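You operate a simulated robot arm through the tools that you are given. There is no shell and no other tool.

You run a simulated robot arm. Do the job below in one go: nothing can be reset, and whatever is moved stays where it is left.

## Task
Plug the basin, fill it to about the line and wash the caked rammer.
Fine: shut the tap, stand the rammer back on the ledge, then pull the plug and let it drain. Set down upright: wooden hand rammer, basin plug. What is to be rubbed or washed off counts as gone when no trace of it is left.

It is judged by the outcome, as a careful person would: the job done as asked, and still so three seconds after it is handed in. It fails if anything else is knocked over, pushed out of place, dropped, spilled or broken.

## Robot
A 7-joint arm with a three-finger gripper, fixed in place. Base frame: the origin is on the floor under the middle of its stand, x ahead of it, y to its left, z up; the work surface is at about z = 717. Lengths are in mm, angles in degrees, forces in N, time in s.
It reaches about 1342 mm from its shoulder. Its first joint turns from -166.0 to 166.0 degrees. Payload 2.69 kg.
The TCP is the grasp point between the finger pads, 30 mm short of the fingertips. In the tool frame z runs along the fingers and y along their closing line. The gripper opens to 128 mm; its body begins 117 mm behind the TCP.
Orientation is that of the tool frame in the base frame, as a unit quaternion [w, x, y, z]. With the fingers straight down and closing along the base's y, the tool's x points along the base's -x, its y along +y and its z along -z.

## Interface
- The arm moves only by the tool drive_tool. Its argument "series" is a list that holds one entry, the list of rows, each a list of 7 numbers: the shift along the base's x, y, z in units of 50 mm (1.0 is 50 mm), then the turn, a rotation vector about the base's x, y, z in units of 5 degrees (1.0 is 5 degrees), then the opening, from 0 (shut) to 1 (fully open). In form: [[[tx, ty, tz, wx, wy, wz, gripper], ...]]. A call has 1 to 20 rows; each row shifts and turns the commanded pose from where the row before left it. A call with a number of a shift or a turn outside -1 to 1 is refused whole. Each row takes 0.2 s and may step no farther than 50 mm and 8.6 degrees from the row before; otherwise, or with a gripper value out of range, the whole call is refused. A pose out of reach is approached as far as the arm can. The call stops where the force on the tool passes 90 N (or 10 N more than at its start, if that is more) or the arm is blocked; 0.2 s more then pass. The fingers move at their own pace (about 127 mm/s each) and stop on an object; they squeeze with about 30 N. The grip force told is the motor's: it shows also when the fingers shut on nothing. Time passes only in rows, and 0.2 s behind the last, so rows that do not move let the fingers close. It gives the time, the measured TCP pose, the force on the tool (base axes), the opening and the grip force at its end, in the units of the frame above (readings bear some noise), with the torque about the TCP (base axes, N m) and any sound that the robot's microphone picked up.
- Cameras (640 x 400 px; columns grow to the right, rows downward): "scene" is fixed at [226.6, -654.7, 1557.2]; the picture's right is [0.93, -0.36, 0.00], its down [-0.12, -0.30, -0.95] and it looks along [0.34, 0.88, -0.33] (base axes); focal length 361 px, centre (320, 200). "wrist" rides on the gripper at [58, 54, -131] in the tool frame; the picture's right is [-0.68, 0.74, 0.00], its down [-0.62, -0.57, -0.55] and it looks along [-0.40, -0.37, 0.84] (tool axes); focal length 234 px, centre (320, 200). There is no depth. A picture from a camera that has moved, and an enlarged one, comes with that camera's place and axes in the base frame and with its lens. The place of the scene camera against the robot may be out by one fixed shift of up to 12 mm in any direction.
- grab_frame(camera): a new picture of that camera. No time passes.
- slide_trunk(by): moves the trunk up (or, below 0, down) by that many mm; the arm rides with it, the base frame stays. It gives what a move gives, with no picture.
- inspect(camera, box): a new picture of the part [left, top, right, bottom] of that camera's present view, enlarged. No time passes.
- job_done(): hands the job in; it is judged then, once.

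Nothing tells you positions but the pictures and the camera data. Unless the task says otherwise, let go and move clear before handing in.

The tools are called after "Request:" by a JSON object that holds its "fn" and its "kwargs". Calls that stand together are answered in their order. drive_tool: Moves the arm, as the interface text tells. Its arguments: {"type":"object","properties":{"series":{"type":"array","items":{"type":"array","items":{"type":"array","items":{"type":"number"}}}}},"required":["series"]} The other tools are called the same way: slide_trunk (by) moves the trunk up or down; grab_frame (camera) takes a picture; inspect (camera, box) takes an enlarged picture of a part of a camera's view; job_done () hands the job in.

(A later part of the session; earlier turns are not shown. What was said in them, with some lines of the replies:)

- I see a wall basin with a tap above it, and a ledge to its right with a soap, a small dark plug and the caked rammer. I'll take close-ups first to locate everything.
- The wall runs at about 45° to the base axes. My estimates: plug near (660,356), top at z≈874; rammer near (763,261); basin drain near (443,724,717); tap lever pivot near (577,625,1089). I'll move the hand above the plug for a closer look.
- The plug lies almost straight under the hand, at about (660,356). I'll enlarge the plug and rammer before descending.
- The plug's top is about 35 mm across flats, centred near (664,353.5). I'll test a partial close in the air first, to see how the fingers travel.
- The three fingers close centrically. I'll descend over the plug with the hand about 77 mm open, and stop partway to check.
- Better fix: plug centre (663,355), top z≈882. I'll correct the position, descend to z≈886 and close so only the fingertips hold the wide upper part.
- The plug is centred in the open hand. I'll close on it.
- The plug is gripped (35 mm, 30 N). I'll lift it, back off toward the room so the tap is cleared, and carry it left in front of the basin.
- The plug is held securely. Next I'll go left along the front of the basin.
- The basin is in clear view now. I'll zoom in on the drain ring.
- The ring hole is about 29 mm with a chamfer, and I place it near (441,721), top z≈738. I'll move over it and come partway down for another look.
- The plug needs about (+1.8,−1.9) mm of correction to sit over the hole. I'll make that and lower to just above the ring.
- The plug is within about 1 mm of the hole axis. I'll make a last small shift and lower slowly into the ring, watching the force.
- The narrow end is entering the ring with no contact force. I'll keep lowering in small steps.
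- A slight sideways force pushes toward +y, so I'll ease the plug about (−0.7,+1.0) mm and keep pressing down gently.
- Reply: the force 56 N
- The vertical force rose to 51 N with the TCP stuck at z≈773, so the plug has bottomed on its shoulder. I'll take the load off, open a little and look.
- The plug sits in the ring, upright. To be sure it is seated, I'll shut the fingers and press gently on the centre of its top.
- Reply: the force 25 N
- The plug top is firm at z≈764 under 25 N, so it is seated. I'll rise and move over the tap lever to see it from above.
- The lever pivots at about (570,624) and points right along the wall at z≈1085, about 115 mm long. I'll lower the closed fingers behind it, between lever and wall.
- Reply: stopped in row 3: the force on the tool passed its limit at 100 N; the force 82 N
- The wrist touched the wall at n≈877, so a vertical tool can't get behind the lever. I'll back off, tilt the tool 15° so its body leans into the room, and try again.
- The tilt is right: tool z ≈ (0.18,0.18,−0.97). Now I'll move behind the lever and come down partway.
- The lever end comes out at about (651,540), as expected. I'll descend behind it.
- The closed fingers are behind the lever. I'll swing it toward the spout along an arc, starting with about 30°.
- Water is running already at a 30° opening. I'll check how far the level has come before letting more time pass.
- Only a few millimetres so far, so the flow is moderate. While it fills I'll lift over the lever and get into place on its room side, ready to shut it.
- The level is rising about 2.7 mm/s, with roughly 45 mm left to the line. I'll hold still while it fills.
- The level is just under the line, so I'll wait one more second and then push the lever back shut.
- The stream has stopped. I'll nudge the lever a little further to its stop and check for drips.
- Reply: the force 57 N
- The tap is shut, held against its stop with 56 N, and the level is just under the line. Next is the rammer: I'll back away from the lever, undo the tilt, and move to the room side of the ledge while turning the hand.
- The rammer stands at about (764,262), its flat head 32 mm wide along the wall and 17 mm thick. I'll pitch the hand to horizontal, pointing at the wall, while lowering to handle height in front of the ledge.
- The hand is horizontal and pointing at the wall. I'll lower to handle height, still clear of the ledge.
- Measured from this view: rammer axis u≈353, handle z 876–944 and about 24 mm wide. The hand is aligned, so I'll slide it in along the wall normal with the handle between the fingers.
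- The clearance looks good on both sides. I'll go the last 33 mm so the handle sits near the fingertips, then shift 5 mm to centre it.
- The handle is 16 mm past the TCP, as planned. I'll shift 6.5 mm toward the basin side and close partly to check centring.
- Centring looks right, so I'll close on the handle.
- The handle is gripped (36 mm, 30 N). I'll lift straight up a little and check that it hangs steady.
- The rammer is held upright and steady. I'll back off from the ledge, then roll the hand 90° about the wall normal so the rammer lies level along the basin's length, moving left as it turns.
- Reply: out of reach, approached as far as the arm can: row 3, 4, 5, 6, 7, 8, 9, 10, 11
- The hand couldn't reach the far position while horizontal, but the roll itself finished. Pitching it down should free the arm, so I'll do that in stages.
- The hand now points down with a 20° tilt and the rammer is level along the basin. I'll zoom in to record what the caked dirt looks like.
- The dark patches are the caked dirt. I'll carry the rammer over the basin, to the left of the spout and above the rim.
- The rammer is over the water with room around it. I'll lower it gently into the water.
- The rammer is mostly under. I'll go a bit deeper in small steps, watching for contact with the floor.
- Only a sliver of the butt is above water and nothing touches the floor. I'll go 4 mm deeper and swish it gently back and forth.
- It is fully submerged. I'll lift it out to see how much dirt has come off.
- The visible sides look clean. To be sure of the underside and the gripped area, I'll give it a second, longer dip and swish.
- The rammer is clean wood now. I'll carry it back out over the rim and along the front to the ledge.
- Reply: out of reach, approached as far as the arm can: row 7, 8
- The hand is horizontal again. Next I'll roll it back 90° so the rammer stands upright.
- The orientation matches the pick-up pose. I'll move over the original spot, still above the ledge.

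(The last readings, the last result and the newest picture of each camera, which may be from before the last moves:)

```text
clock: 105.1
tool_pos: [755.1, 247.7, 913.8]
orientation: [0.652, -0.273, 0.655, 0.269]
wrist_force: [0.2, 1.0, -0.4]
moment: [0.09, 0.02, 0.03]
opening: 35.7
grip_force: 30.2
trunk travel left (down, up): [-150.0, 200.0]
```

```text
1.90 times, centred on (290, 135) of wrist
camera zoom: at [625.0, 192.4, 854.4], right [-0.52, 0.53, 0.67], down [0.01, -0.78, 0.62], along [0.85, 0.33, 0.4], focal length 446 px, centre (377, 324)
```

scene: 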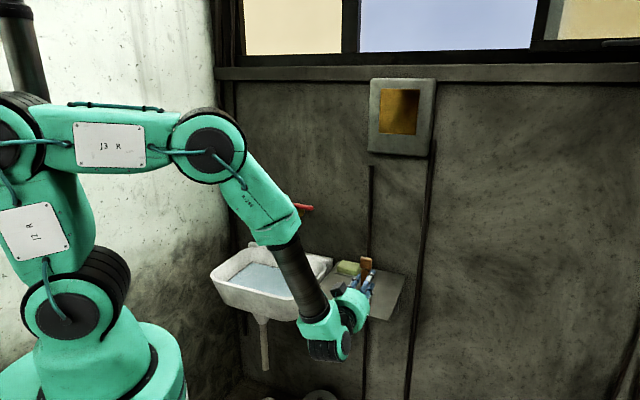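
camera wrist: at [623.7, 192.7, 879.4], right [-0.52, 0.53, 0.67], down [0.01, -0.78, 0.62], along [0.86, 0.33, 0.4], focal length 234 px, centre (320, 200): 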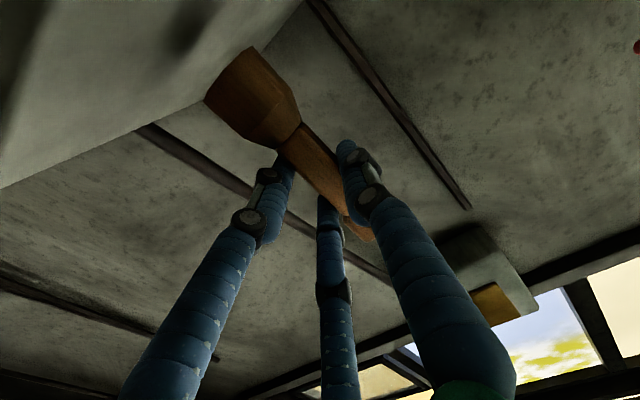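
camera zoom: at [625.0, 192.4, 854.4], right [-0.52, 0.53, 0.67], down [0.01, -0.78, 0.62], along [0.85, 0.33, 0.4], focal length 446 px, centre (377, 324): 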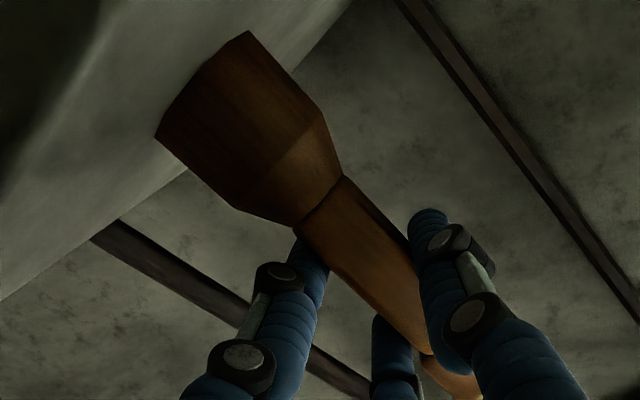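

The weight has transferred to the ledge. I'll settle it a hair more, open, and check it stands on its own.

Request:
{"fn": "drive_tool", "kwargs": {"series": [[[0, 0, -0.02, 0, 0, 0, 0.05], [0, 0, 0, 0, 0, 0, 0.05], [0, 0, 0, 0, 0, 0, 0.32], [0, 0, 0, 0, 0, 0, 0.36], [0, 0, 0, 0, 0, 0, 0.42], [0, 0, 0, 0, 0, 0, 0.42]]]}}

Request:
{"fn": "inspect", "kwargs": {"camera": "scene", "box": [330, 245, 400, 315]}}

Request:
{"fn": "inspect", "kwargs": {"camera": "wrist", "box": [180, 30, 400, 240]}}

```text
clock: 106.5
tool_pos: [756.5, 246.5, 912.4]
orientation: [0.652, -0.272, 0.655, 0.268]
wrist_force: [-0.9, 0.0, 0.7]
moment: [0.0, 0.01, 0.0]
opening: 54.0
grip_force: 0.0
trunk travel left (down, up): [-150.0, 200.0]
```

```text
5.71 times, centred on (365, 280) of scene
camera zoom: at [226.6, -654.7, 1557.2], right [0.93, -0.36, 0.0], down [-0.12, -0.3, -0.95], along [0.34, 0.88, -0.33], focal length 2062 px, centre (63, -257)
```

zoom: 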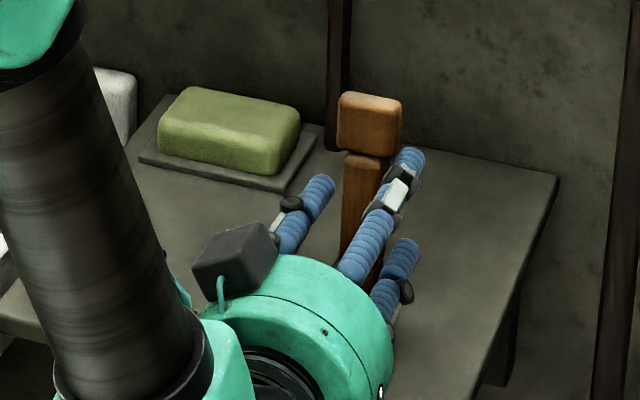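

```text
1.90 times, centred on (290, 135) of wrist
camera zoom: at [625.2, 192.4, 853.3], right [-0.52, 0.53, 0.67], down [0.01, -0.78, 0.62], along [0.85, 0.33, 0.4], focal length 446 px, centre (377, 324)
```

zoom: 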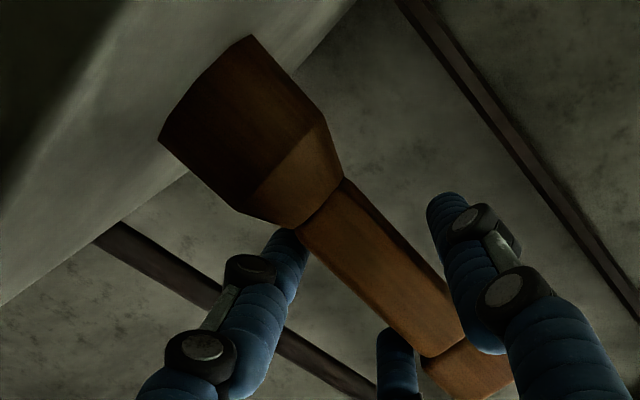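

The rammer stands upright on its own and looks clean. I'll open wider, shift clear and withdraw straight back.

Request:
{"fn": "drive_tool", "kwargs": {"series": [[[0.03, -0.03, 0, 0, 0, 0, 0.7], [0.05, -0.05, 0, 0, 0, 0, 0.7], [-0.15, -0.15, 0, 0, 0, 0, 0.7], [-0.4, -0.4, 0, 0, 0, 0, 0.7], [-0.5, -0.5, 0, 0, 0, 0, 0.7], [-0.5, -0.5, 0, 0, 0, 0, 0.7], [0, 0, 0, 0, 0, 0, 0.7]]]}}

Request:
{"fn": "grab_frame", "kwargs": {"camera": "scene"}}

Request:
{"fn": "inspect", "kwargs": {"camera": "wrist", "box": [220, 20, 420, 200]}}

Request:
{"fn": "inspect", "kwargs": {"camera": "scene", "box": [330, 245, 400, 315]}}

```text
clock: 108.1
tool_pos: [683.1, 166.3, 911.9]
orientation: [0.652, -0.273, 0.655, 0.268]
wrist_force: [-0.2, -0.5, 0.4]
moment: [-0.03, -0.01, -0.02]
opening: 89.6
grip_force: 0.0
trunk travel left (down, up): [-150.0, 200.0]
```

```text
taken
```

scene: 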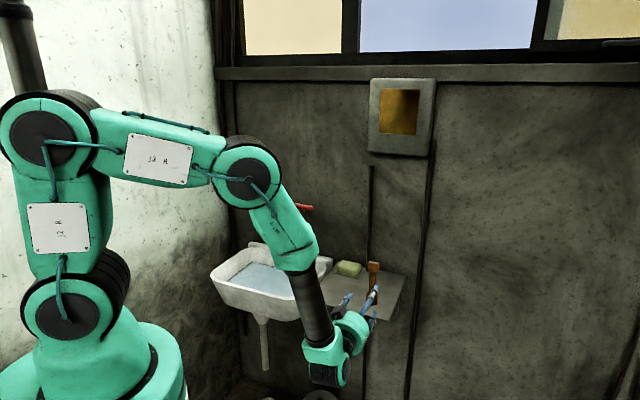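

```text
2.22 times, centred on (320, 110) of wrist
camera zoom: at [553.0, 111.2, 853.3], right [-0.52, 0.53, 0.67], down [0.01, -0.78, 0.62], along [0.85, 0.33, 0.4], focal length 520 px, centre (320, 400)
```

zoom: 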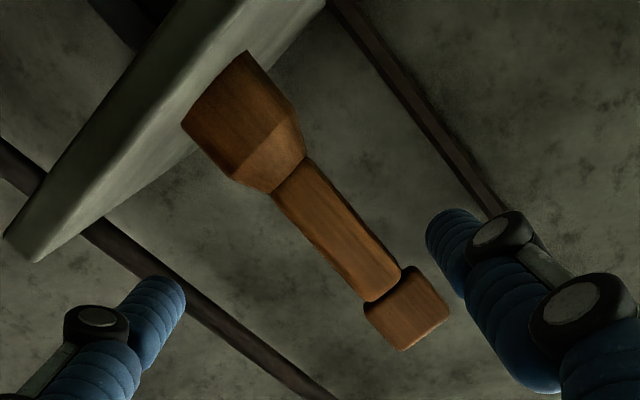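

```text
5.71 times, centred on (365, 280) of scene
camera zoom: at [226.6, -654.7, 1557.2], right [0.93, -0.36, 0.0], down [-0.12, -0.3, -0.95], along [0.34, 0.88, -0.33], focal length 2062 px, centre (63, -257)
```

zoom: 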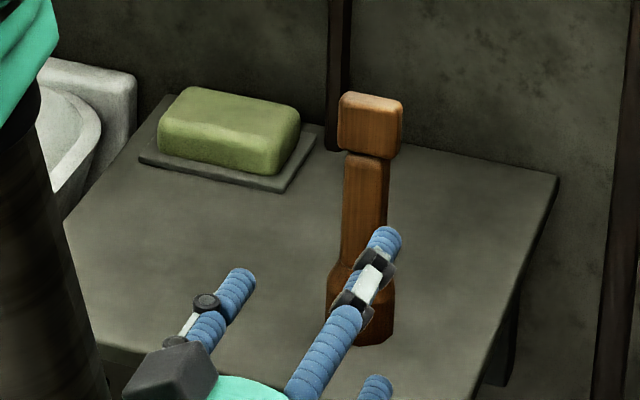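

The rammer is clean and back in its place. Now for the plug: I'll raise the hand and turn it back to point straight down.

Request:
{"fn": "drive_tool", "kwargs": {"series": [[[0, 0, 0.3, -0.707, 0.707, 0, 0.7], [0, 0, 0.3, -0.707, 0.707, 0, 0.7], [0, 0, 0.3, -0.707, 0.707, 0, 0.7], [0, 0, 0.3, -0.707, 0.707, 0, 0.7], [0, 0, 0.3, -0.707, 0.707, 0, 0.7], [0, 0, 0.3, -0.707, 0.707, 0, 0.7], [0, 0, 0.3, -0.707, 0.707, 0, 0.7], [0, 0, 0.3, -0.707, 0.707, 0, 0.7], [0, 0, 0.3, -0.707, 0.707, 0, 0.7], [0, 0, 0, -0.707, 0.707, 0, 0.7], [0, 0, 0, -0.707, 0.707, 0, 0.7], [0, 0, 0, -0.707, 0.707, 0, 0.7], [0, 0, 0, -0.707, 0.707, 0, 0.7], [0, 0, 0, -0.707, 0.707, 0, 0.7], [0, 0, 0, -0.707, 0.707, 0, 0.7], [0, 0, 0, -0.707, 0.707, 0, 0.7], [0, 0, 0, -0.707, 0.707, 0, 0.7], [0, 0, 0, -0.707, 0.707, 0, 0.7], [0, 0, 0, 0, 0, 0, 0.7]]]}}

Request:
{"fn": "grab_frame", "kwargs": {"camera": "wrist"}}

Request:
{"fn": "inspect", "kwargs": {"camera": "scene", "box": [200, 220, 410, 330]}}

```text
clock: 112.1
tool_pos: [682.3, 165.5, 1046.8]
orientation: [-0.002, -0.384, 0.923, -0.001]
wrist_force: [0.2, 0.5, -0.2]
moment: [-0.02, 0.04, 0.02]
opening: 89.8
grip_force: 0.0
trunk travel left (down, up): [-150.0, 200.0]
```

```text
taken
camera wrist: at [603.4, 163.2, 1177.5], right [-0.05, 1.0, 0.0], down [0.84, 0.04, 0.55], along [0.55, 0.02, -0.84], focal length 234 px, centre (320, 200)
```

wrist: 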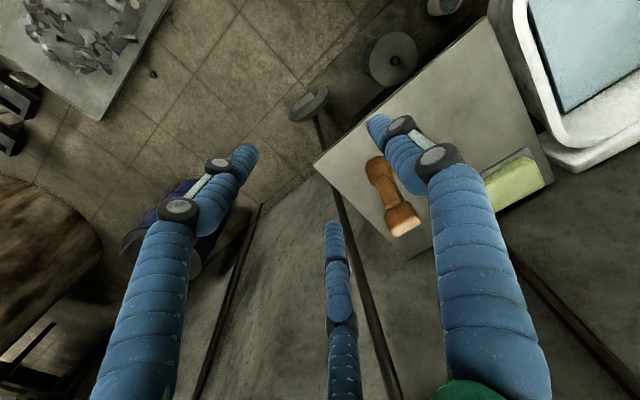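

```text
3.05 times, centred on (305, 275) of scene
camera zoom: at [226.6, -654.7, 1557.2], right [0.93, -0.36, 0.0], down [-0.12, -0.3, -0.95], along [0.34, 0.88, -0.33], focal length 1100 px, centre (366, -29)
```

zoom: 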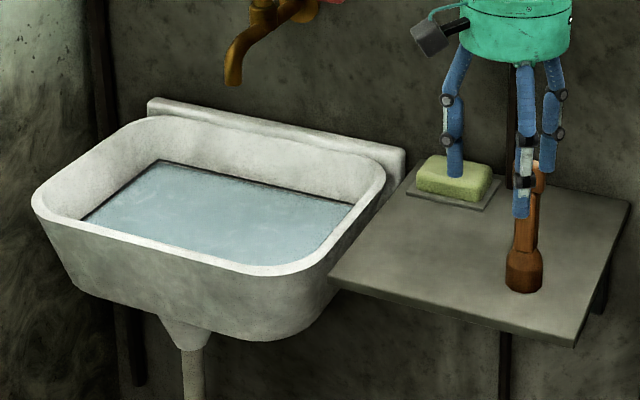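

The scene looks orderly. On the way I'll check the rammer's wall side, turning the hand so its camera looks back from near the wall.

Request:
{"fn": "drive_tool", "kwargs": {"series": [[[0, 0, 0.4, 0, 0, -1, 0.7], [0, 0, 0.4, 0, 0, -1, 0.7], [0, 0, 0.4, 0, 0, -1, 0.7], [0, 0, 0.4, 0, 0, -1, 0.7], [0, 0, 0.4, 0, 0, -1, 0.7], [0, 0, 0.26, 0, 0, -1, 0.7], [0.171, 0.253, 0, 0, 0, -1, 0.7], [0.171, 0.253, 0, 0, 0, -1, 0.7], [0.171, 0.253, 0, 0, 0, -1, 0.7], [0.171, 0.253, 0, 0, 0, -1, 0.7], [0.171, 0.253, 0, 0, 0, -1, 0.7], [0.171, 0.253, 0, 0, 0, -1, 0.7], [0.171, 0.253, 0, 0, 0, -1, 0.7], [0.171, 0.253, 0, 0, 0, -1, 0.7], [0.171, 0.253, 0, 0, 0, -1, 0.7], [0.171, 0.253, 0, 0, 0, -1, 0.7], [0.171, 0.253, 0, 0, 0, -1, 0.7], [0.171, 0.253, 0, 0, 0, -1, 0.7], [0, 0, 0, 0, 0, 0, 0.7]]]}}

Request:
{"fn": "grab_frame", "kwargs": {"camera": "wrist"}}

Request:
{"fn": "grab_frame", "kwargs": {"camera": "scene"}}

```text
clock: 116.1
tool_pos: [785.2, 319.1, 1158.3]
orientation: [-0.002, 0.381, 0.925, 0.0]
wrist_force: [0.4, 0.2, 0.1]
moment: [-0.04, 0.0, 0.01]
opening: 89.5
grip_force: 0.2
trunk travel left (down, up): [-150.0, 200.0]
```

```text
taken
camera wrist: at [782.7, 397.6, 1289.8], right [1.0, 0.05, 0.0], down [0.04, -0.84, 0.55], along [0.02, -0.55, -0.84], focal length 234 px, centre (320, 200)
```

wrist: 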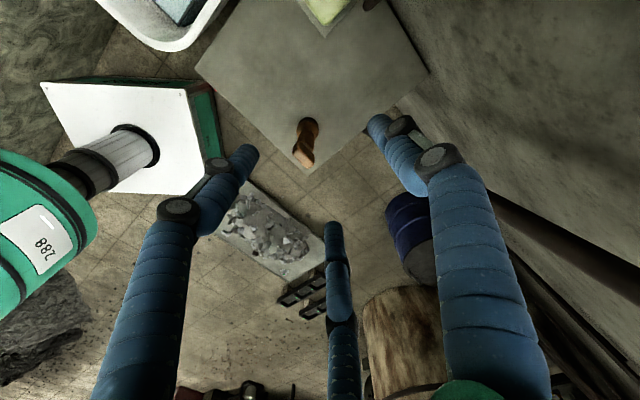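

```text
taken
```

scene: 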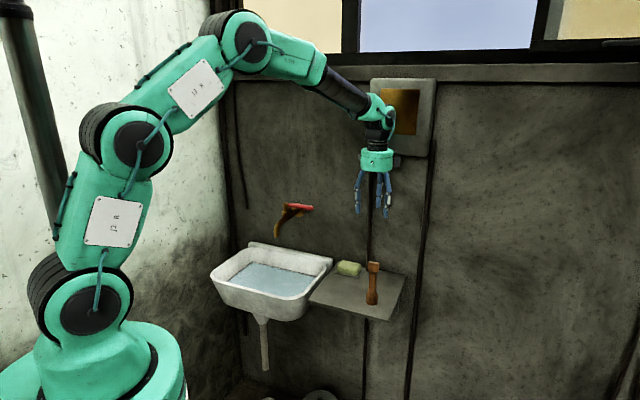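

Request:
{"fn": "inspect", "kwargs": {"camera": "wrist", "box": [280, 105, 340, 175]}}

Request:
{"fn": "inspect", "kwargs": {"camera": "scene", "box": [350, 255, 395, 310]}}

```text
5.71 times, centred on (310, 140) of wrist
camera zoom: at [782.7, 397.6, 1289.8], right [1.0, 0.05, 0.0], down [0.04, -0.84, 0.55], along [0.02, -0.55, -0.84], focal length 1338 px, centre (377, 543)
```

zoom: 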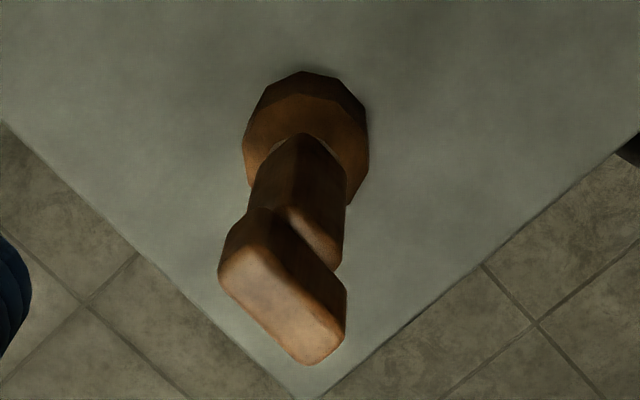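

```text
7.27 times, centred on (372, 282) of scene
camera zoom: at [226.6, -654.7, 1557.2], right [0.93, -0.36, 0.0], down [-0.12, -0.3, -0.95], along [0.34, 0.88, -0.33], focal length 2625 px, centre (-62, -400)
```

zoom: 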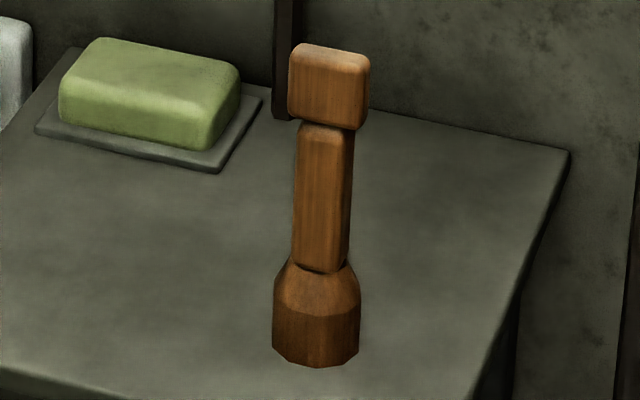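

The rammer is clean all round. Next I'll go back over to the plug, around the front of the tap, turning the hand as it was for the insertion.

Request:
{"fn": "drive_tool", "kwargs": {"series": [[[-0.7, -0.7, 0, 0, 0, 1, 0.6], [-0.7, -0.7, 0, 0, 0, 1, 0.5], [-0.7, -0.7, 0, 0, 0, 1, 0.5], [-0.68, 0.68, -0.28, 0, 0, 1, 0.5], [-0.68, 0.68, -0.28, 0, 0, 1, 0.5], [-0.68, 0.68, -0.28, 0, 0, 1, 0.5], [-0.68, 0.68, -0.28, 0, 0, 1, 0.5], [-0.68, 0.68, -0.28, 0, 0, 1, 0.5], [-0.68, 0.68, -0.28, 0, 0, 1, 0.5], [-0.68, 0.68, -0.28, 0, 0, 0, 0.5], [-0.68, 0.68, -0.28, 0, 0, 0, 0.5], [-0.68, 0.68, -0.28, 0, 0, 0, 0.5], [-0.68, 0.68, -0.28, 0, 0, 0, 0.5], [-0.68, 0.68, -0.28, 0, 0, 0, 0.5], [0, 0, 0, 0, 0, 0, 0.5]]]}}

Request:
{"fn": "grab_frame", "kwargs": {"camera": "wrist"}}

Request:
{"fn": "grab_frame", "kwargs": {"camera": "scene"}}

```text
clock: 119.3
tool_pos: [304.4, 589.3, 1008.5]
orientation: [-0.002, -0.002, 1.0, -0.002]
wrist_force: [-0.7, -0.3, -0.7]
moment: [-0.06, -0.03, -0.02]
opening: 64.0
grip_force: 0.2
trunk travel left (down, up): [-150.0, 200.0]
```

```text
taken
camera wrist: at [246.7, 643.0, 1138.8], right [0.67, 0.74, 0.0], down [0.62, -0.56, 0.55], along [0.4, -0.37, -0.84], focal length 234 px, centre (320, 200)
```

wrist: 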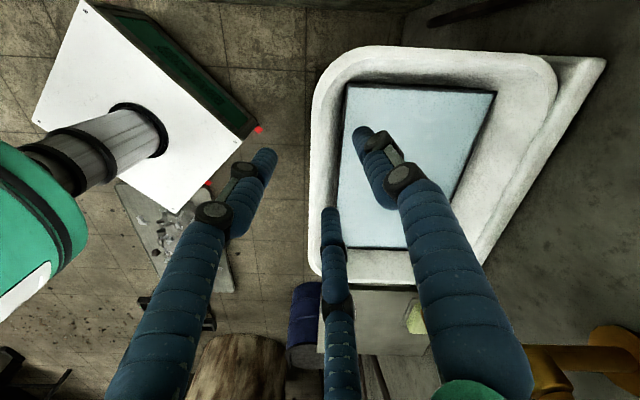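

```text
taken
```

scene: 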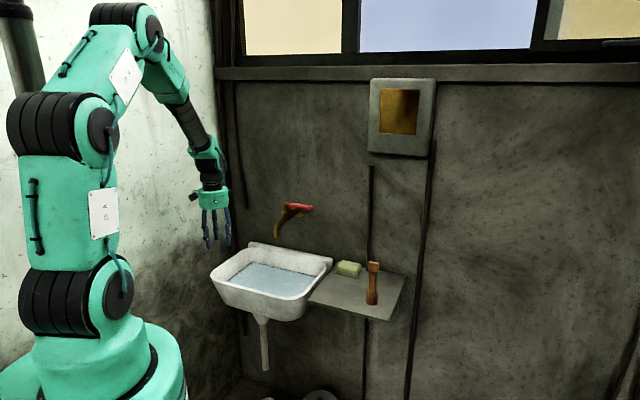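

The water hides the plug, but I know where it is from the insertion: TCP about (445.6,719.5,774) to grip it. I'll move above it and come down to just over the water.

Request:
{"fn": "drive_tool", "kwargs": {"series": [[[0.707, 0.652, 0, 0, 0, 0, 0.45], [0.707, 0.652, 0, 0, 0, 0, 0.45], [0.707, 0.652, 0, 0, 0, 0, 0.45], [0.707, 0.652, 0, 0, 0, 0, 0.45], [0, 0, -0.7, 0, 0, 0, 0.45], [0, 0, -0.7, 0, 0, 0, 0.45], [0, 0, -0.7, 0, 0, 0, 0.45], [0, 0, -0.7, 0, 0, 0, 0.45], [0, 0, 0, 0, 0, 0, 0.45]]]}}

Request:
{"fn": "grab_frame", "kwargs": {"camera": "wrist"}}

Request:
{"fn": "inspect", "kwargs": {"camera": "scene", "box": [210, 200, 330, 300]}}

```text
clock: 121.3
tool_pos: [448.8, 719.4, 867.3]
orientation: [-0.002, -0.001, 1.0, -0.001]
wrist_force: [0.3, -0.1, -0.4]
moment: [-0.05, 0.03, 0.0]
opening: 57.5
grip_force: 0.0
trunk travel left (down, up): [-150.0, 200.0]
```

```text
taken
camera wrist: at [391.6, 772.6, 997.5], right [0.67, 0.74, 0.0], down [0.62, -0.56, 0.55], along [0.4, -0.37, -0.84], focal length 234 px, centre (320, 200)
```

wrist: 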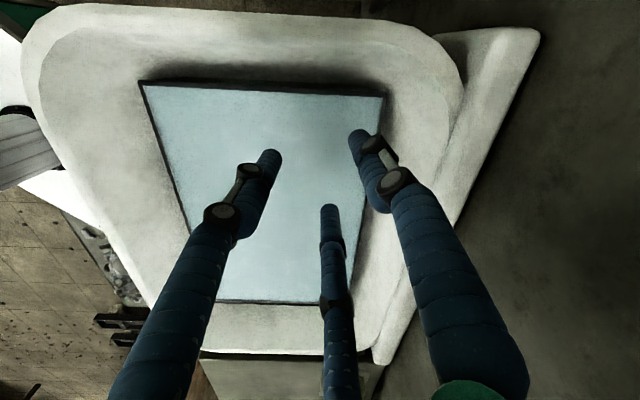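

```text
4.00 times, centred on (270, 250) of scene
camera zoom: at [226.6, -654.7, 1557.2], right [0.93, -0.36, 0.0], down [-0.12, -0.3, -0.95], along [0.34, 0.88, -0.33], focal length 1444 px, centre (520, 0)
```

zoom: 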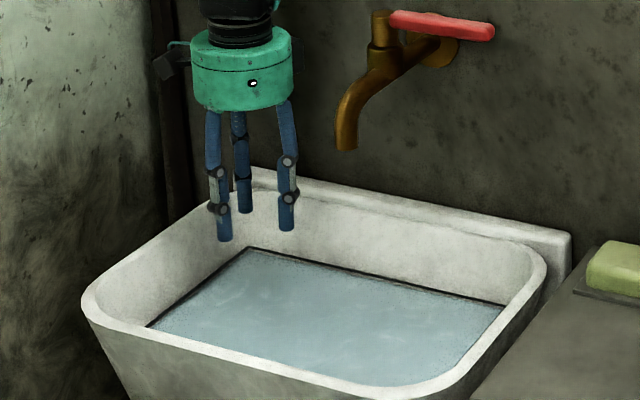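

I'm about 4 mm too far in +x. I'll correct that and come down to just above the plug's top before the final step.

Request:
{"fn": "drive_tool", "kwargs": {"series": [[[-0.076, 0, -0.5, 0, 0, 0, 0.45], [0, 0, -0.5, 0, 0, 0, 0.45], [0, 0, -0.3, 0, 0, 0, 0.45], [0, 0, 0, 0, 0, 0, 0.45]]]}}

Request:
{"fn": "grab_frame", "kwargs": {"camera": "wrist"}}

```text
clock: 122.3
tool_pos: [444.4, 716.9, 800.7]
orientation: [-0.002, -0.002, 1.0, 0.0]
wrist_force: [-0.4, 0.5, -0.4]
moment: [-0.05, 0.0, 0.0]
opening: 57.4
grip_force: 0.1
trunk travel left (down, up): [-150.0, 200.0]
```

```text
taken
camera wrist: at [385.8, 771.0, 931.8], right [0.67, 0.74, 0.0], down [0.62, -0.56, 0.55], along [0.4, -0.37, -0.84], focal length 234 px, centre (320, 200)
```

wrist: 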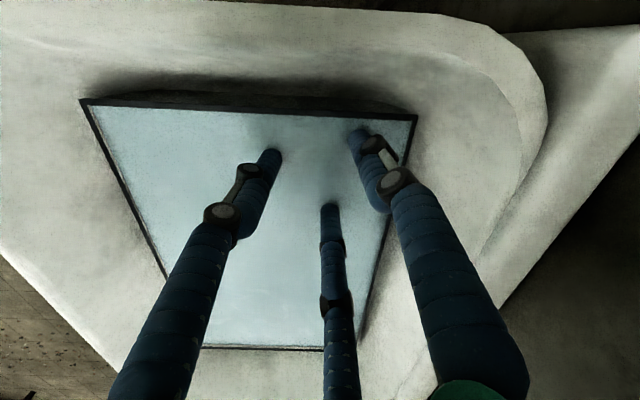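

Request:
{"fn": "drive_tool", "kwargs": {"series": [[[0.034, 0.034, 0, 0, 0, 0, 0.45], [0, 0, -0.2, 0, 0, 0, 0.45], [0, 0, -0.2, 0, 0, 0, 0.45], [0, 0, -0.12, 0, 0, 0, 0.45], [0, 0, 0, 0, 0, 0, 0.45]]]}}

Request:
{"fn": "grab_frame", "kwargs": {"camera": "wrist"}}

Request:
{"fn": "inspect", "kwargs": {"camera": "scene", "box": [230, 230, 310, 300]}}

```text
clock: 123.5
tool_pos: [446.0, 721.3, 774.6]
orientation: [-0.001, -0.003, 1.0, 0.0]
wrist_force: [1.2, 0.0, 0.2]
moment: [-0.01, 0.01, 0.03]
opening: 57.7
grip_force: 0.1
trunk travel left (down, up): [-150.0, 200.0]
```

```text
taken
camera wrist: at [388.1, 774.5, 905.5], right [0.67, 0.74, 0.0], down [0.62, -0.56, 0.55], along [0.4, -0.37, -0.84], focal length 234 px, centre (320, 200)
```

wrist: 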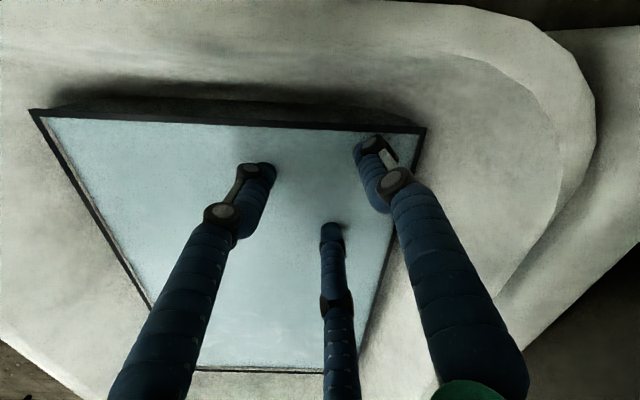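

```text
5.71 times, centred on (270, 265) of scene
camera zoom: at [226.6, -654.7, 1557.2], right [0.93, -0.36, 0.0], down [-0.12, -0.3, -0.95], along [0.34, 0.88, -0.33], focal length 2062 px, centre (606, -171)
```

zoom: 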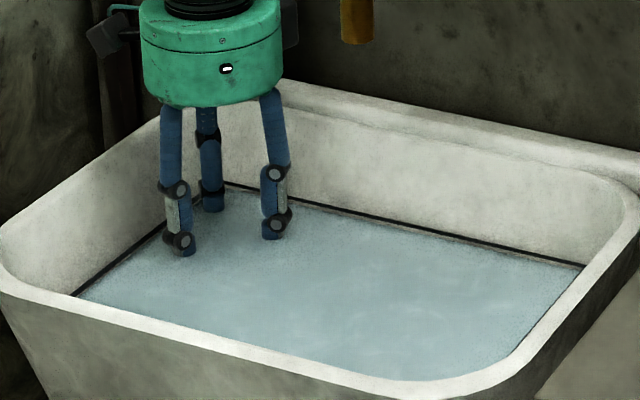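

No contact so far. I'll trim y slightly and close on the plug; I expect about 35 mm.

Request:
{"fn": "drive_tool", "kwargs": {"series": [[[0, -0.032, 0, 0, 0, 0, 0.45], [0, 0, 0, 0, 0, 0, 0.3], [0, 0, 0, 0, 0, 0, 0.1], [0, 0, 0, 0, 0, 0, 0.1], [0, 0, 0, 0, 0, 0, 0.1]]]}}

```text
clock: 124.7
tool_pos: [446.8, 720.1, 774.4]
orientation: [-0.002, -0.002, 1.0, -0.001]
wrist_force: [-0.2, 0.6, 0.1]
moment: [0.03, 0.0, -0.06]
opening: 35.1
grip_force: 30.1
trunk travel left (down, up): [-150.0, 200.0]
```

The grip closed at 35.1 mm, so the plug is held. I'll pull it straight up.

Request:
{"fn": "drive_tool", "kwargs": {"series": [[[0, 0, 0.1, 0, 0, 0, 0.1], [0, 0, 0.2, 0, 0, 0, 0.1], [0, 0, 0.3, 0, 0, 0, 0.1], [0, 0, 0.5, 0, 0, 0, 0.1], [0, 0, 0.5, 0, 0, 0, 0.1], [0, 0, 0.6, 0, 0, 0, 0.1], [0, 0, 0.6, 0, 0, 0, 0.1]]]}}

Request:
{"fn": "grab_frame", "kwargs": {"camera": "wrist"}}

Request:
{"fn": "inspect", "kwargs": {"camera": "scene", "box": [210, 200, 330, 300]}}

```text
clock: 126.3
tool_pos: [445.2, 717.0, 912.9]
orientation: [-0.001, -0.002, 1.0, -0.001]
wrist_force: [-0.6, 0.6, -0.6]
moment: [0.02, -0.01, 0.0]
opening: 34.7
grip_force: 30.1
trunk travel left (down, up): [-150.0, 200.0]
```

```text
taken
camera wrist: at [387.7, 771.8, 1043.7], right [0.67, 0.74, -0.01], down [0.62, -0.56, 0.55], along [0.4, -0.37, -0.84], focal length 234 px, centre (320, 200)
```

wrist: 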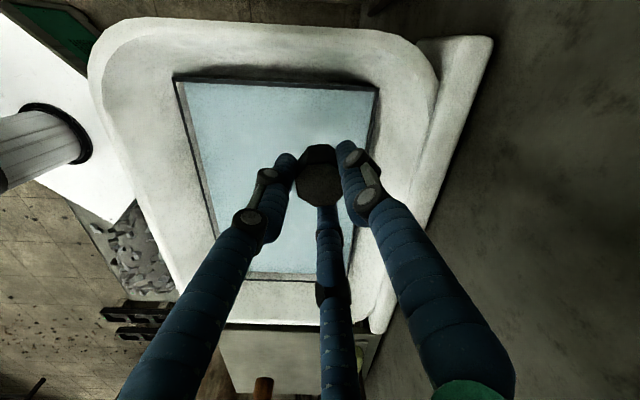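

```text
4.00 times, centred on (270, 250) of scene
camera zoom: at [226.6, -654.7, 1557.2], right [0.93, -0.36, 0.0], down [-0.12, -0.3, -0.95], along [0.34, 0.88, -0.33], focal length 1444 px, centre (520, 0)
```

zoom: 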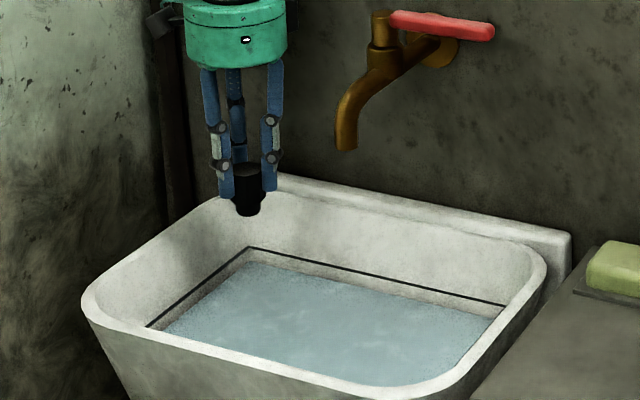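

The plug is out and the water is draining. I'll carry it back around the front to its old place on the ledge.

Request:
{"fn": "drive_tool", "kwargs": {"series": [[[0, 0, 0.6, 0, 0, 0, 0.1], [0, 0, 0.7, 0, 0, 0, 0.1], [-0.672, -0.672, 0, 0, 0, 0, 0.1], [-0.672, -0.672, 0, 0, 0, 0, 0.1], [-0.672, -0.672, 0, 0, 0, 0, 0.1], [-0.672, -0.672, 0, 0, 0, 0, 0.1], [0.6427, -0.6427, 0, 0, 0, 0, 0.1], [0.6427, -0.6427, 0, 0, 0, 0, 0.1], [0.6427, -0.6427, 0, 0, 0, 0, 0.1], [0.6427, -0.6427, 0, 0, 0, 0, 0.1], [0.6427, -0.6427, 0, 0, 0, 0, 0.1], [0.6427, -0.6427, 0, 0, 0, 0, 0.1], [0.6427, -0.6427, 0, 0, 0, 0, 0.1], [0.6427, -0.6427, 0, 0, 0, 0, 0.1], [0.6427, -0.6427, 0, 0, 0, 0, 0.1], [0.622, 0.622, 0, 0, 0, 0, 0.1], [0.622, 0.622, 0, 0, 0, 0, 0.1], [0, 0, 0, 0, 0, 0, 0.1]]]}}

Request:
{"fn": "grab_frame", "kwargs": {"camera": "wrist"}}

Request:
{"fn": "grab_frame", "kwargs": {"camera": "scene"}}

```text
clock: 130.1
tool_pos: [660.7, 361.1, 980.2]
orientation: [-0.002, -0.001, 1.0, -0.002]
wrist_force: [0.2, -0.1, -1.8]
moment: [-0.06, 0.0, 0.02]
opening: 35.2
grip_force: 29.5
trunk travel left (down, up): [-150.0, 200.0]
```

```text
taken
camera wrist: at [604.1, 413.5, 1111.1], right [0.67, 0.74, -0.01], down [0.62, -0.56, 0.55], along [0.4, -0.37, -0.84], focal length 234 px, centre (320, 200)
```

wrist: 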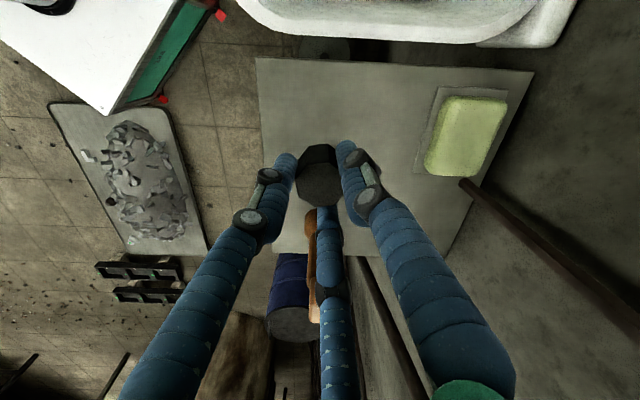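

```text
taken
```

scene: 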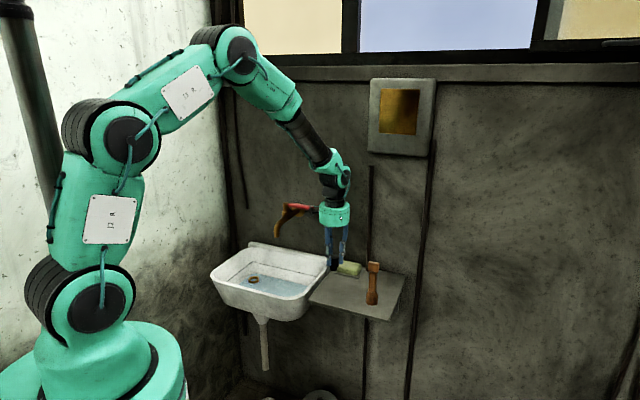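

The basin is emptying. I'll correct 4 mm in y and lower the plug toward the ledge.

Request:
{"fn": "drive_tool", "kwargs": {"series": [[[0, -0.08, -0.6, 0, 0, 0, 0.1], [0, 0, -0.6, 0, 0, 0, 0.1], [0, 0, -0.45, 0, 0, 0, 0.1], [0, 0, 0, 0, 0, 0, 0.1]]]}}

Request:
{"fn": "inspect", "kwargs": {"camera": "scene", "box": [300, 220, 390, 310]}}

Request:
{"fn": "grab_frame", "kwargs": {"camera": "wrist"}}

```text
clock: 131.1
tool_pos: [662.5, 353.8, 896.3]
orientation: [-0.001, -0.001, 1.0, -0.001]
wrist_force: [0.3, -0.1, -1.5]
moment: [-0.03, -0.01, 0.02]
opening: 34.6
grip_force: 30.3
trunk travel left (down, up): [-150.0, 200.0]
```

```text
4.44 times, centred on (345, 265) of scene
camera zoom: at [226.6, -654.7, 1557.2], right [0.93, -0.36, 0.0], down [-0.12, -0.3, -0.95], along [0.34, 0.88, -0.33], focal length 1604 px, centre (209, -89)
```

zoom: 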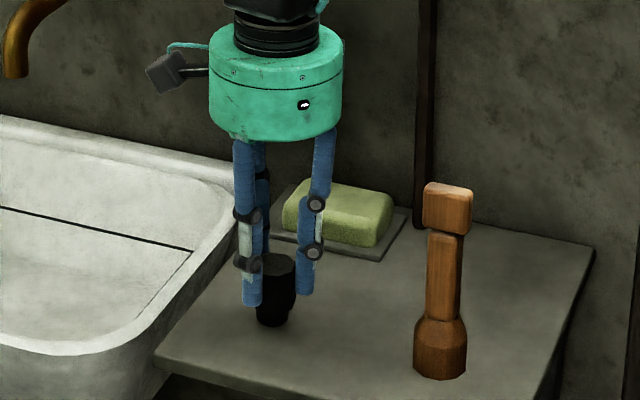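

```text
taken
camera wrist: at [605.0, 407.5, 1026.5], right [0.67, 0.74, 0.0], down [0.62, -0.56, 0.55], along [0.4, -0.37, -0.84], focal length 234 px, centre (320, 200)
```

wrist: 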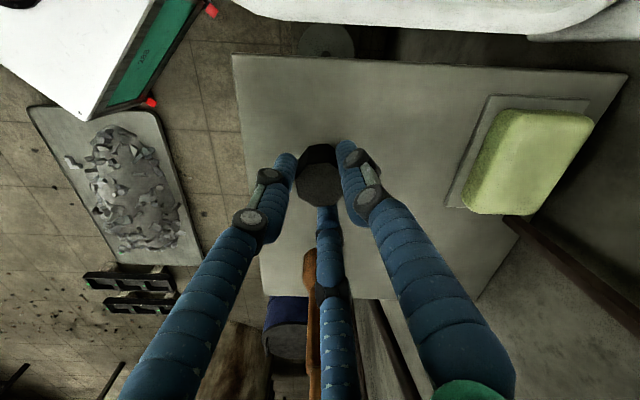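

Now I'll lower the last centimetre in small steps until the ledge takes the weight.

Request:
{"fn": "drive_tool", "kwargs": {"series": [[[0, 0.03, -0.1, 0, 0, 0, 0.1], [0, 0, -0.05, 0, 0, 0, 0.1], [0, 0, -0.03, 0, 0, 0, 0.1], [0, 0, 0, 0, 0, 0, 0.1]]]}}

```text
clock: 132.1
tool_pos: [663.0, 355.4, 887.5]
orientation: [-0.002, -0.002, 1.0, 0.0]
wrist_force: [0.4, 0.6, -0.4]
moment: [0.0, -0.02, 0.0]
opening: 34.9
grip_force: 30.5
trunk travel left (down, up): [-150.0, 200.0]
```

Request:
{"fn": "drive_tool", "kwargs": {"series": [[[0, 0, -0.02, 0, 0, 0, 0.1], [0, 0, -0.02, 0, 0, 0, 0.1], [0, 0, 0, 0, 0, 0, 0.1]]]}}

Request:
{"fn": "inspect", "kwargs": {"camera": "scene", "box": [325, 265, 365, 305]}}

```text
clock: 132.9
tool_pos: [662.6, 354.5, 887.8]
orientation: [-0.001, -0.002, 1.0, -0.001]
wrist_force: [-1.9, -3.5, 16.7]
moment: [-0.18, 0.1, 0.01]
opening: 34.9
grip_force: 30.2
trunk travel left (down, up): [-150.0, 200.0]
```

```text
10.00 times, centred on (345, 285) of scene
camera zoom: at [226.6, -654.7, 1557.2], right [0.93, -0.36, 0.0], down [-0.12, -0.3, -0.95], along [0.34, 0.88, -0.33], focal length 3609 px, centre (70, -650)
```

zoom: 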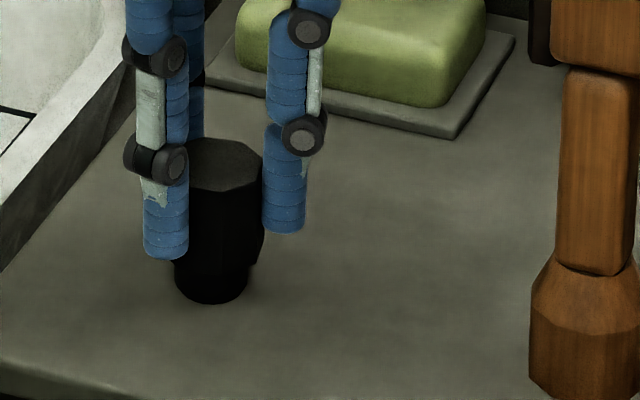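

The plug is firmly on the ledge (17 N). I'll ease the pressure, open, and lift away.

Request:
{"fn": "drive_tool", "kwargs": {"series": [[[0, 0, 0.025, 0, 0, 0, 0.1], [0, 0, 0, 0, 0, 0, 0.1], [0, 0, 0, 0, 0, 0, 0.35], [0, 0, 0, 0, 0, 0, 0.55], [0, 0, 0, 0, 0, 0, 0.55], [0, 0, 0.4, 0, 0, 0, 0.55], [0, 0, 0.8, 0, 0, 0, 0.55], [0, 0, 0.9, 0, 0, 0, 0.55], [0, 0, 0.9, 0, 0, 0, 0.55], [0, 0, 0, 0, 0, 0, 0.55]]]}}

Request:
{"fn": "grab_frame", "kwargs": {"camera": "scene"}}

Request:
{"fn": "inspect", "kwargs": {"camera": "scene", "box": [200, 220, 410, 330]}}

Request:
{"fn": "grab_frame", "kwargs": {"camera": "wrist"}}

```text
clock: 135.1
tool_pos: [662.3, 352.1, 1037.4]
orientation: [-0.002, -0.002, 1.0, -0.001]
wrist_force: [-0.6, -0.9, 0.5]
moment: [0.0, -0.01, 0.01]
opening: 70.5
grip_force: 0.1
trunk travel left (down, up): [-150.0, 200.0]
```

```text
taken
```

scene: 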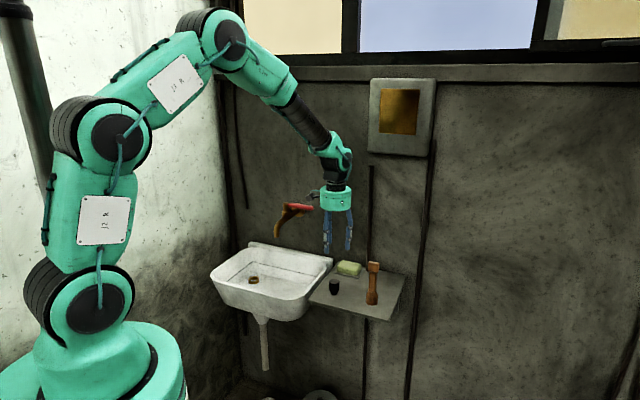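

```text
3.05 times, centred on (305, 275) of scene
camera zoom: at [226.6, -654.7, 1557.2], right [0.93, -0.36, 0.0], down [-0.12, -0.3, -0.95], along [0.34, 0.88, -0.33], focal length 1100 px, centre (366, -29)
```

zoom: 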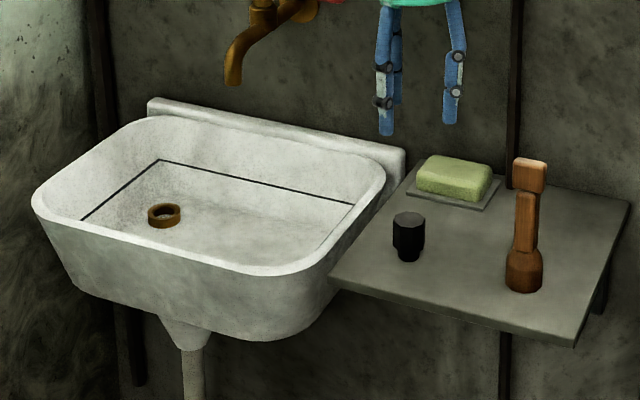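

```text
taken
camera wrist: at [604.2, 406.5, 1167.3], right [0.67, 0.74, 0.0], down [0.62, -0.56, 0.55], along [0.4, -0.37, -0.84], focal length 234 px, centre (320, 200)
```

wrist: 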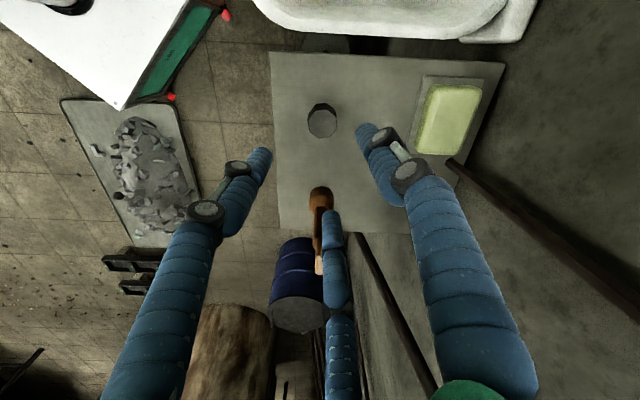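

The basin has drained, the plug and rammer stand upright on the ledge, and the soap hasn't moved. I'll move the arm well clear and take a last look.

Request:
{"fn": "drive_tool", "kwargs": {"series": [[[-0.3, -0.3, 0.8, 0, 0, 0, 0.55], [-0.3, -0.3, 0.8, 0, 0, 0, 0.55], [-0.4, -0.3, 0.8, 0, 0, 0, 0.55], [-0.5, -0.2, 0.7, 0, 0, 0, 0.55], [-0.6, 0, 0.6, 0, 0, 0, 0.55], [-0.6, 0, 0.4, 0, 0, 0, 0.55], [-0.6, 0, 0.3, 0, 0, 0, 0.55], [0, 0, 0, 0, 0, 0, 0.55], [0, 0, 0, 0, 0, 0, 0.55], [0, 0, 0, 0, 0, 0, 0.55], [0, 0, 0, 0, 0, 0, 0.55], [0, 0, 0, 0, 0, 0, 0.55]]]}}

Request:
{"fn": "grab_frame", "kwargs": {"camera": "scene"}}

Request:
{"fn": "inspect", "kwargs": {"camera": "scene", "box": [200, 190, 340, 320]}}

Request:
{"fn": "inspect", "kwargs": {"camera": "scene", "box": [310, 250, 400, 310]}}

```text
clock: 137.7
tool_pos: [501.6, 299.8, 1257.7]
orientation: [-0.002, -0.002, 1.0, -0.001]
wrist_force: [0.2, 0.8, -0.2]
moment: [0.01, -0.02, -0.01]
opening: 70.5
grip_force: 0.0
trunk travel left (down, up): [-150.0, 200.0]
```

```text
taken
```

scene: 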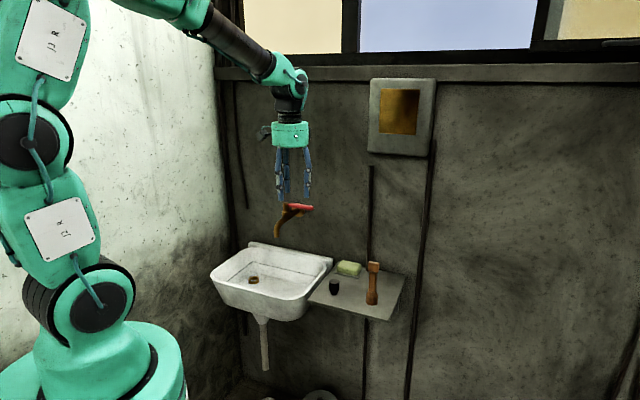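

```text
3.08 times, centred on (270, 255) of scene
camera zoom: at [226.6, -654.7, 1557.2], right [0.93, -0.36, 0.0], down [-0.12, -0.3, -0.95], along [0.34, 0.88, -0.33], focal length 1110 px, centre (474, 31)
```

zoom: 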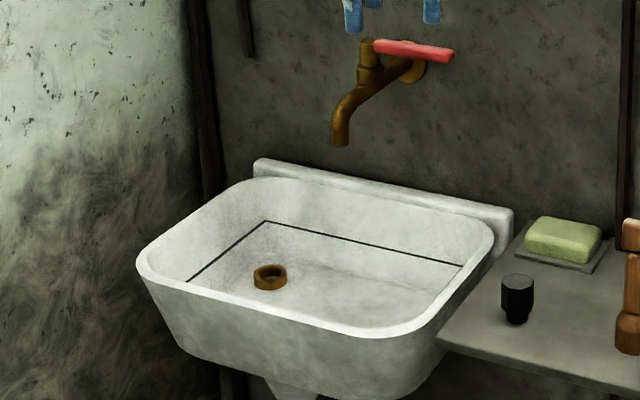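

```text
6.67 times, centred on (355, 280) of scene
camera zoom: at [226.6, -654.7, 1557.2], right [0.93, -0.36, 0.0], down [-0.12, -0.3, -0.95], along [0.34, 0.88, -0.33], focal length 2406 px, centre (87, -333)
```

zoom: 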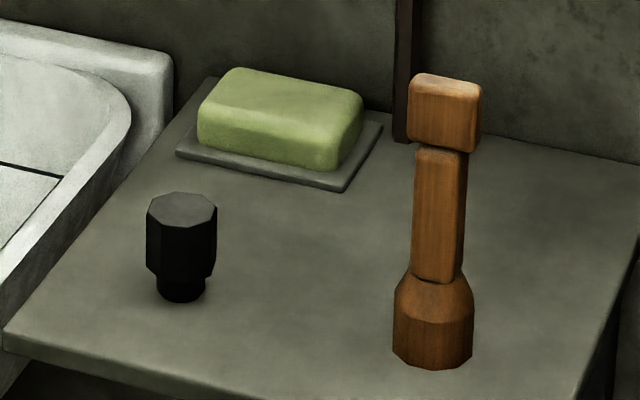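

Every part of the job is done: the basin is empty, the tap is shut and not dripping, and the clean rammer and the plug stand upright on the ledge with the arm clear. I'm handing it in.

Request:
{"fn": "job_done", "kwargs": {}}

```text
The job is handed in.
```

The rammer is clean and standing upright back on the ledge, and the basin has drained.

- **Fill:** I seated the plug and filled the basin to just under the line. I then pushed the tap lever back to its stop, and no drips showed afterwards.
- **Wash:** I dipped and swished the rammer fully under water twice. I looked at it from several sides afterwards, including the wall side, and saw no dirt left.
- **Drain:** After the rammer was back, I pulled the plug and set it upright where it came from on the ledge. The basin was empty at the last look.
- **Wall contact:** The wrist bumped the wall once while I was reaching behind the tap lever, and the move stopped on its own. I backed off and tilted the hand to get past. I saw no mark, and nothing was knocked over or spilled.
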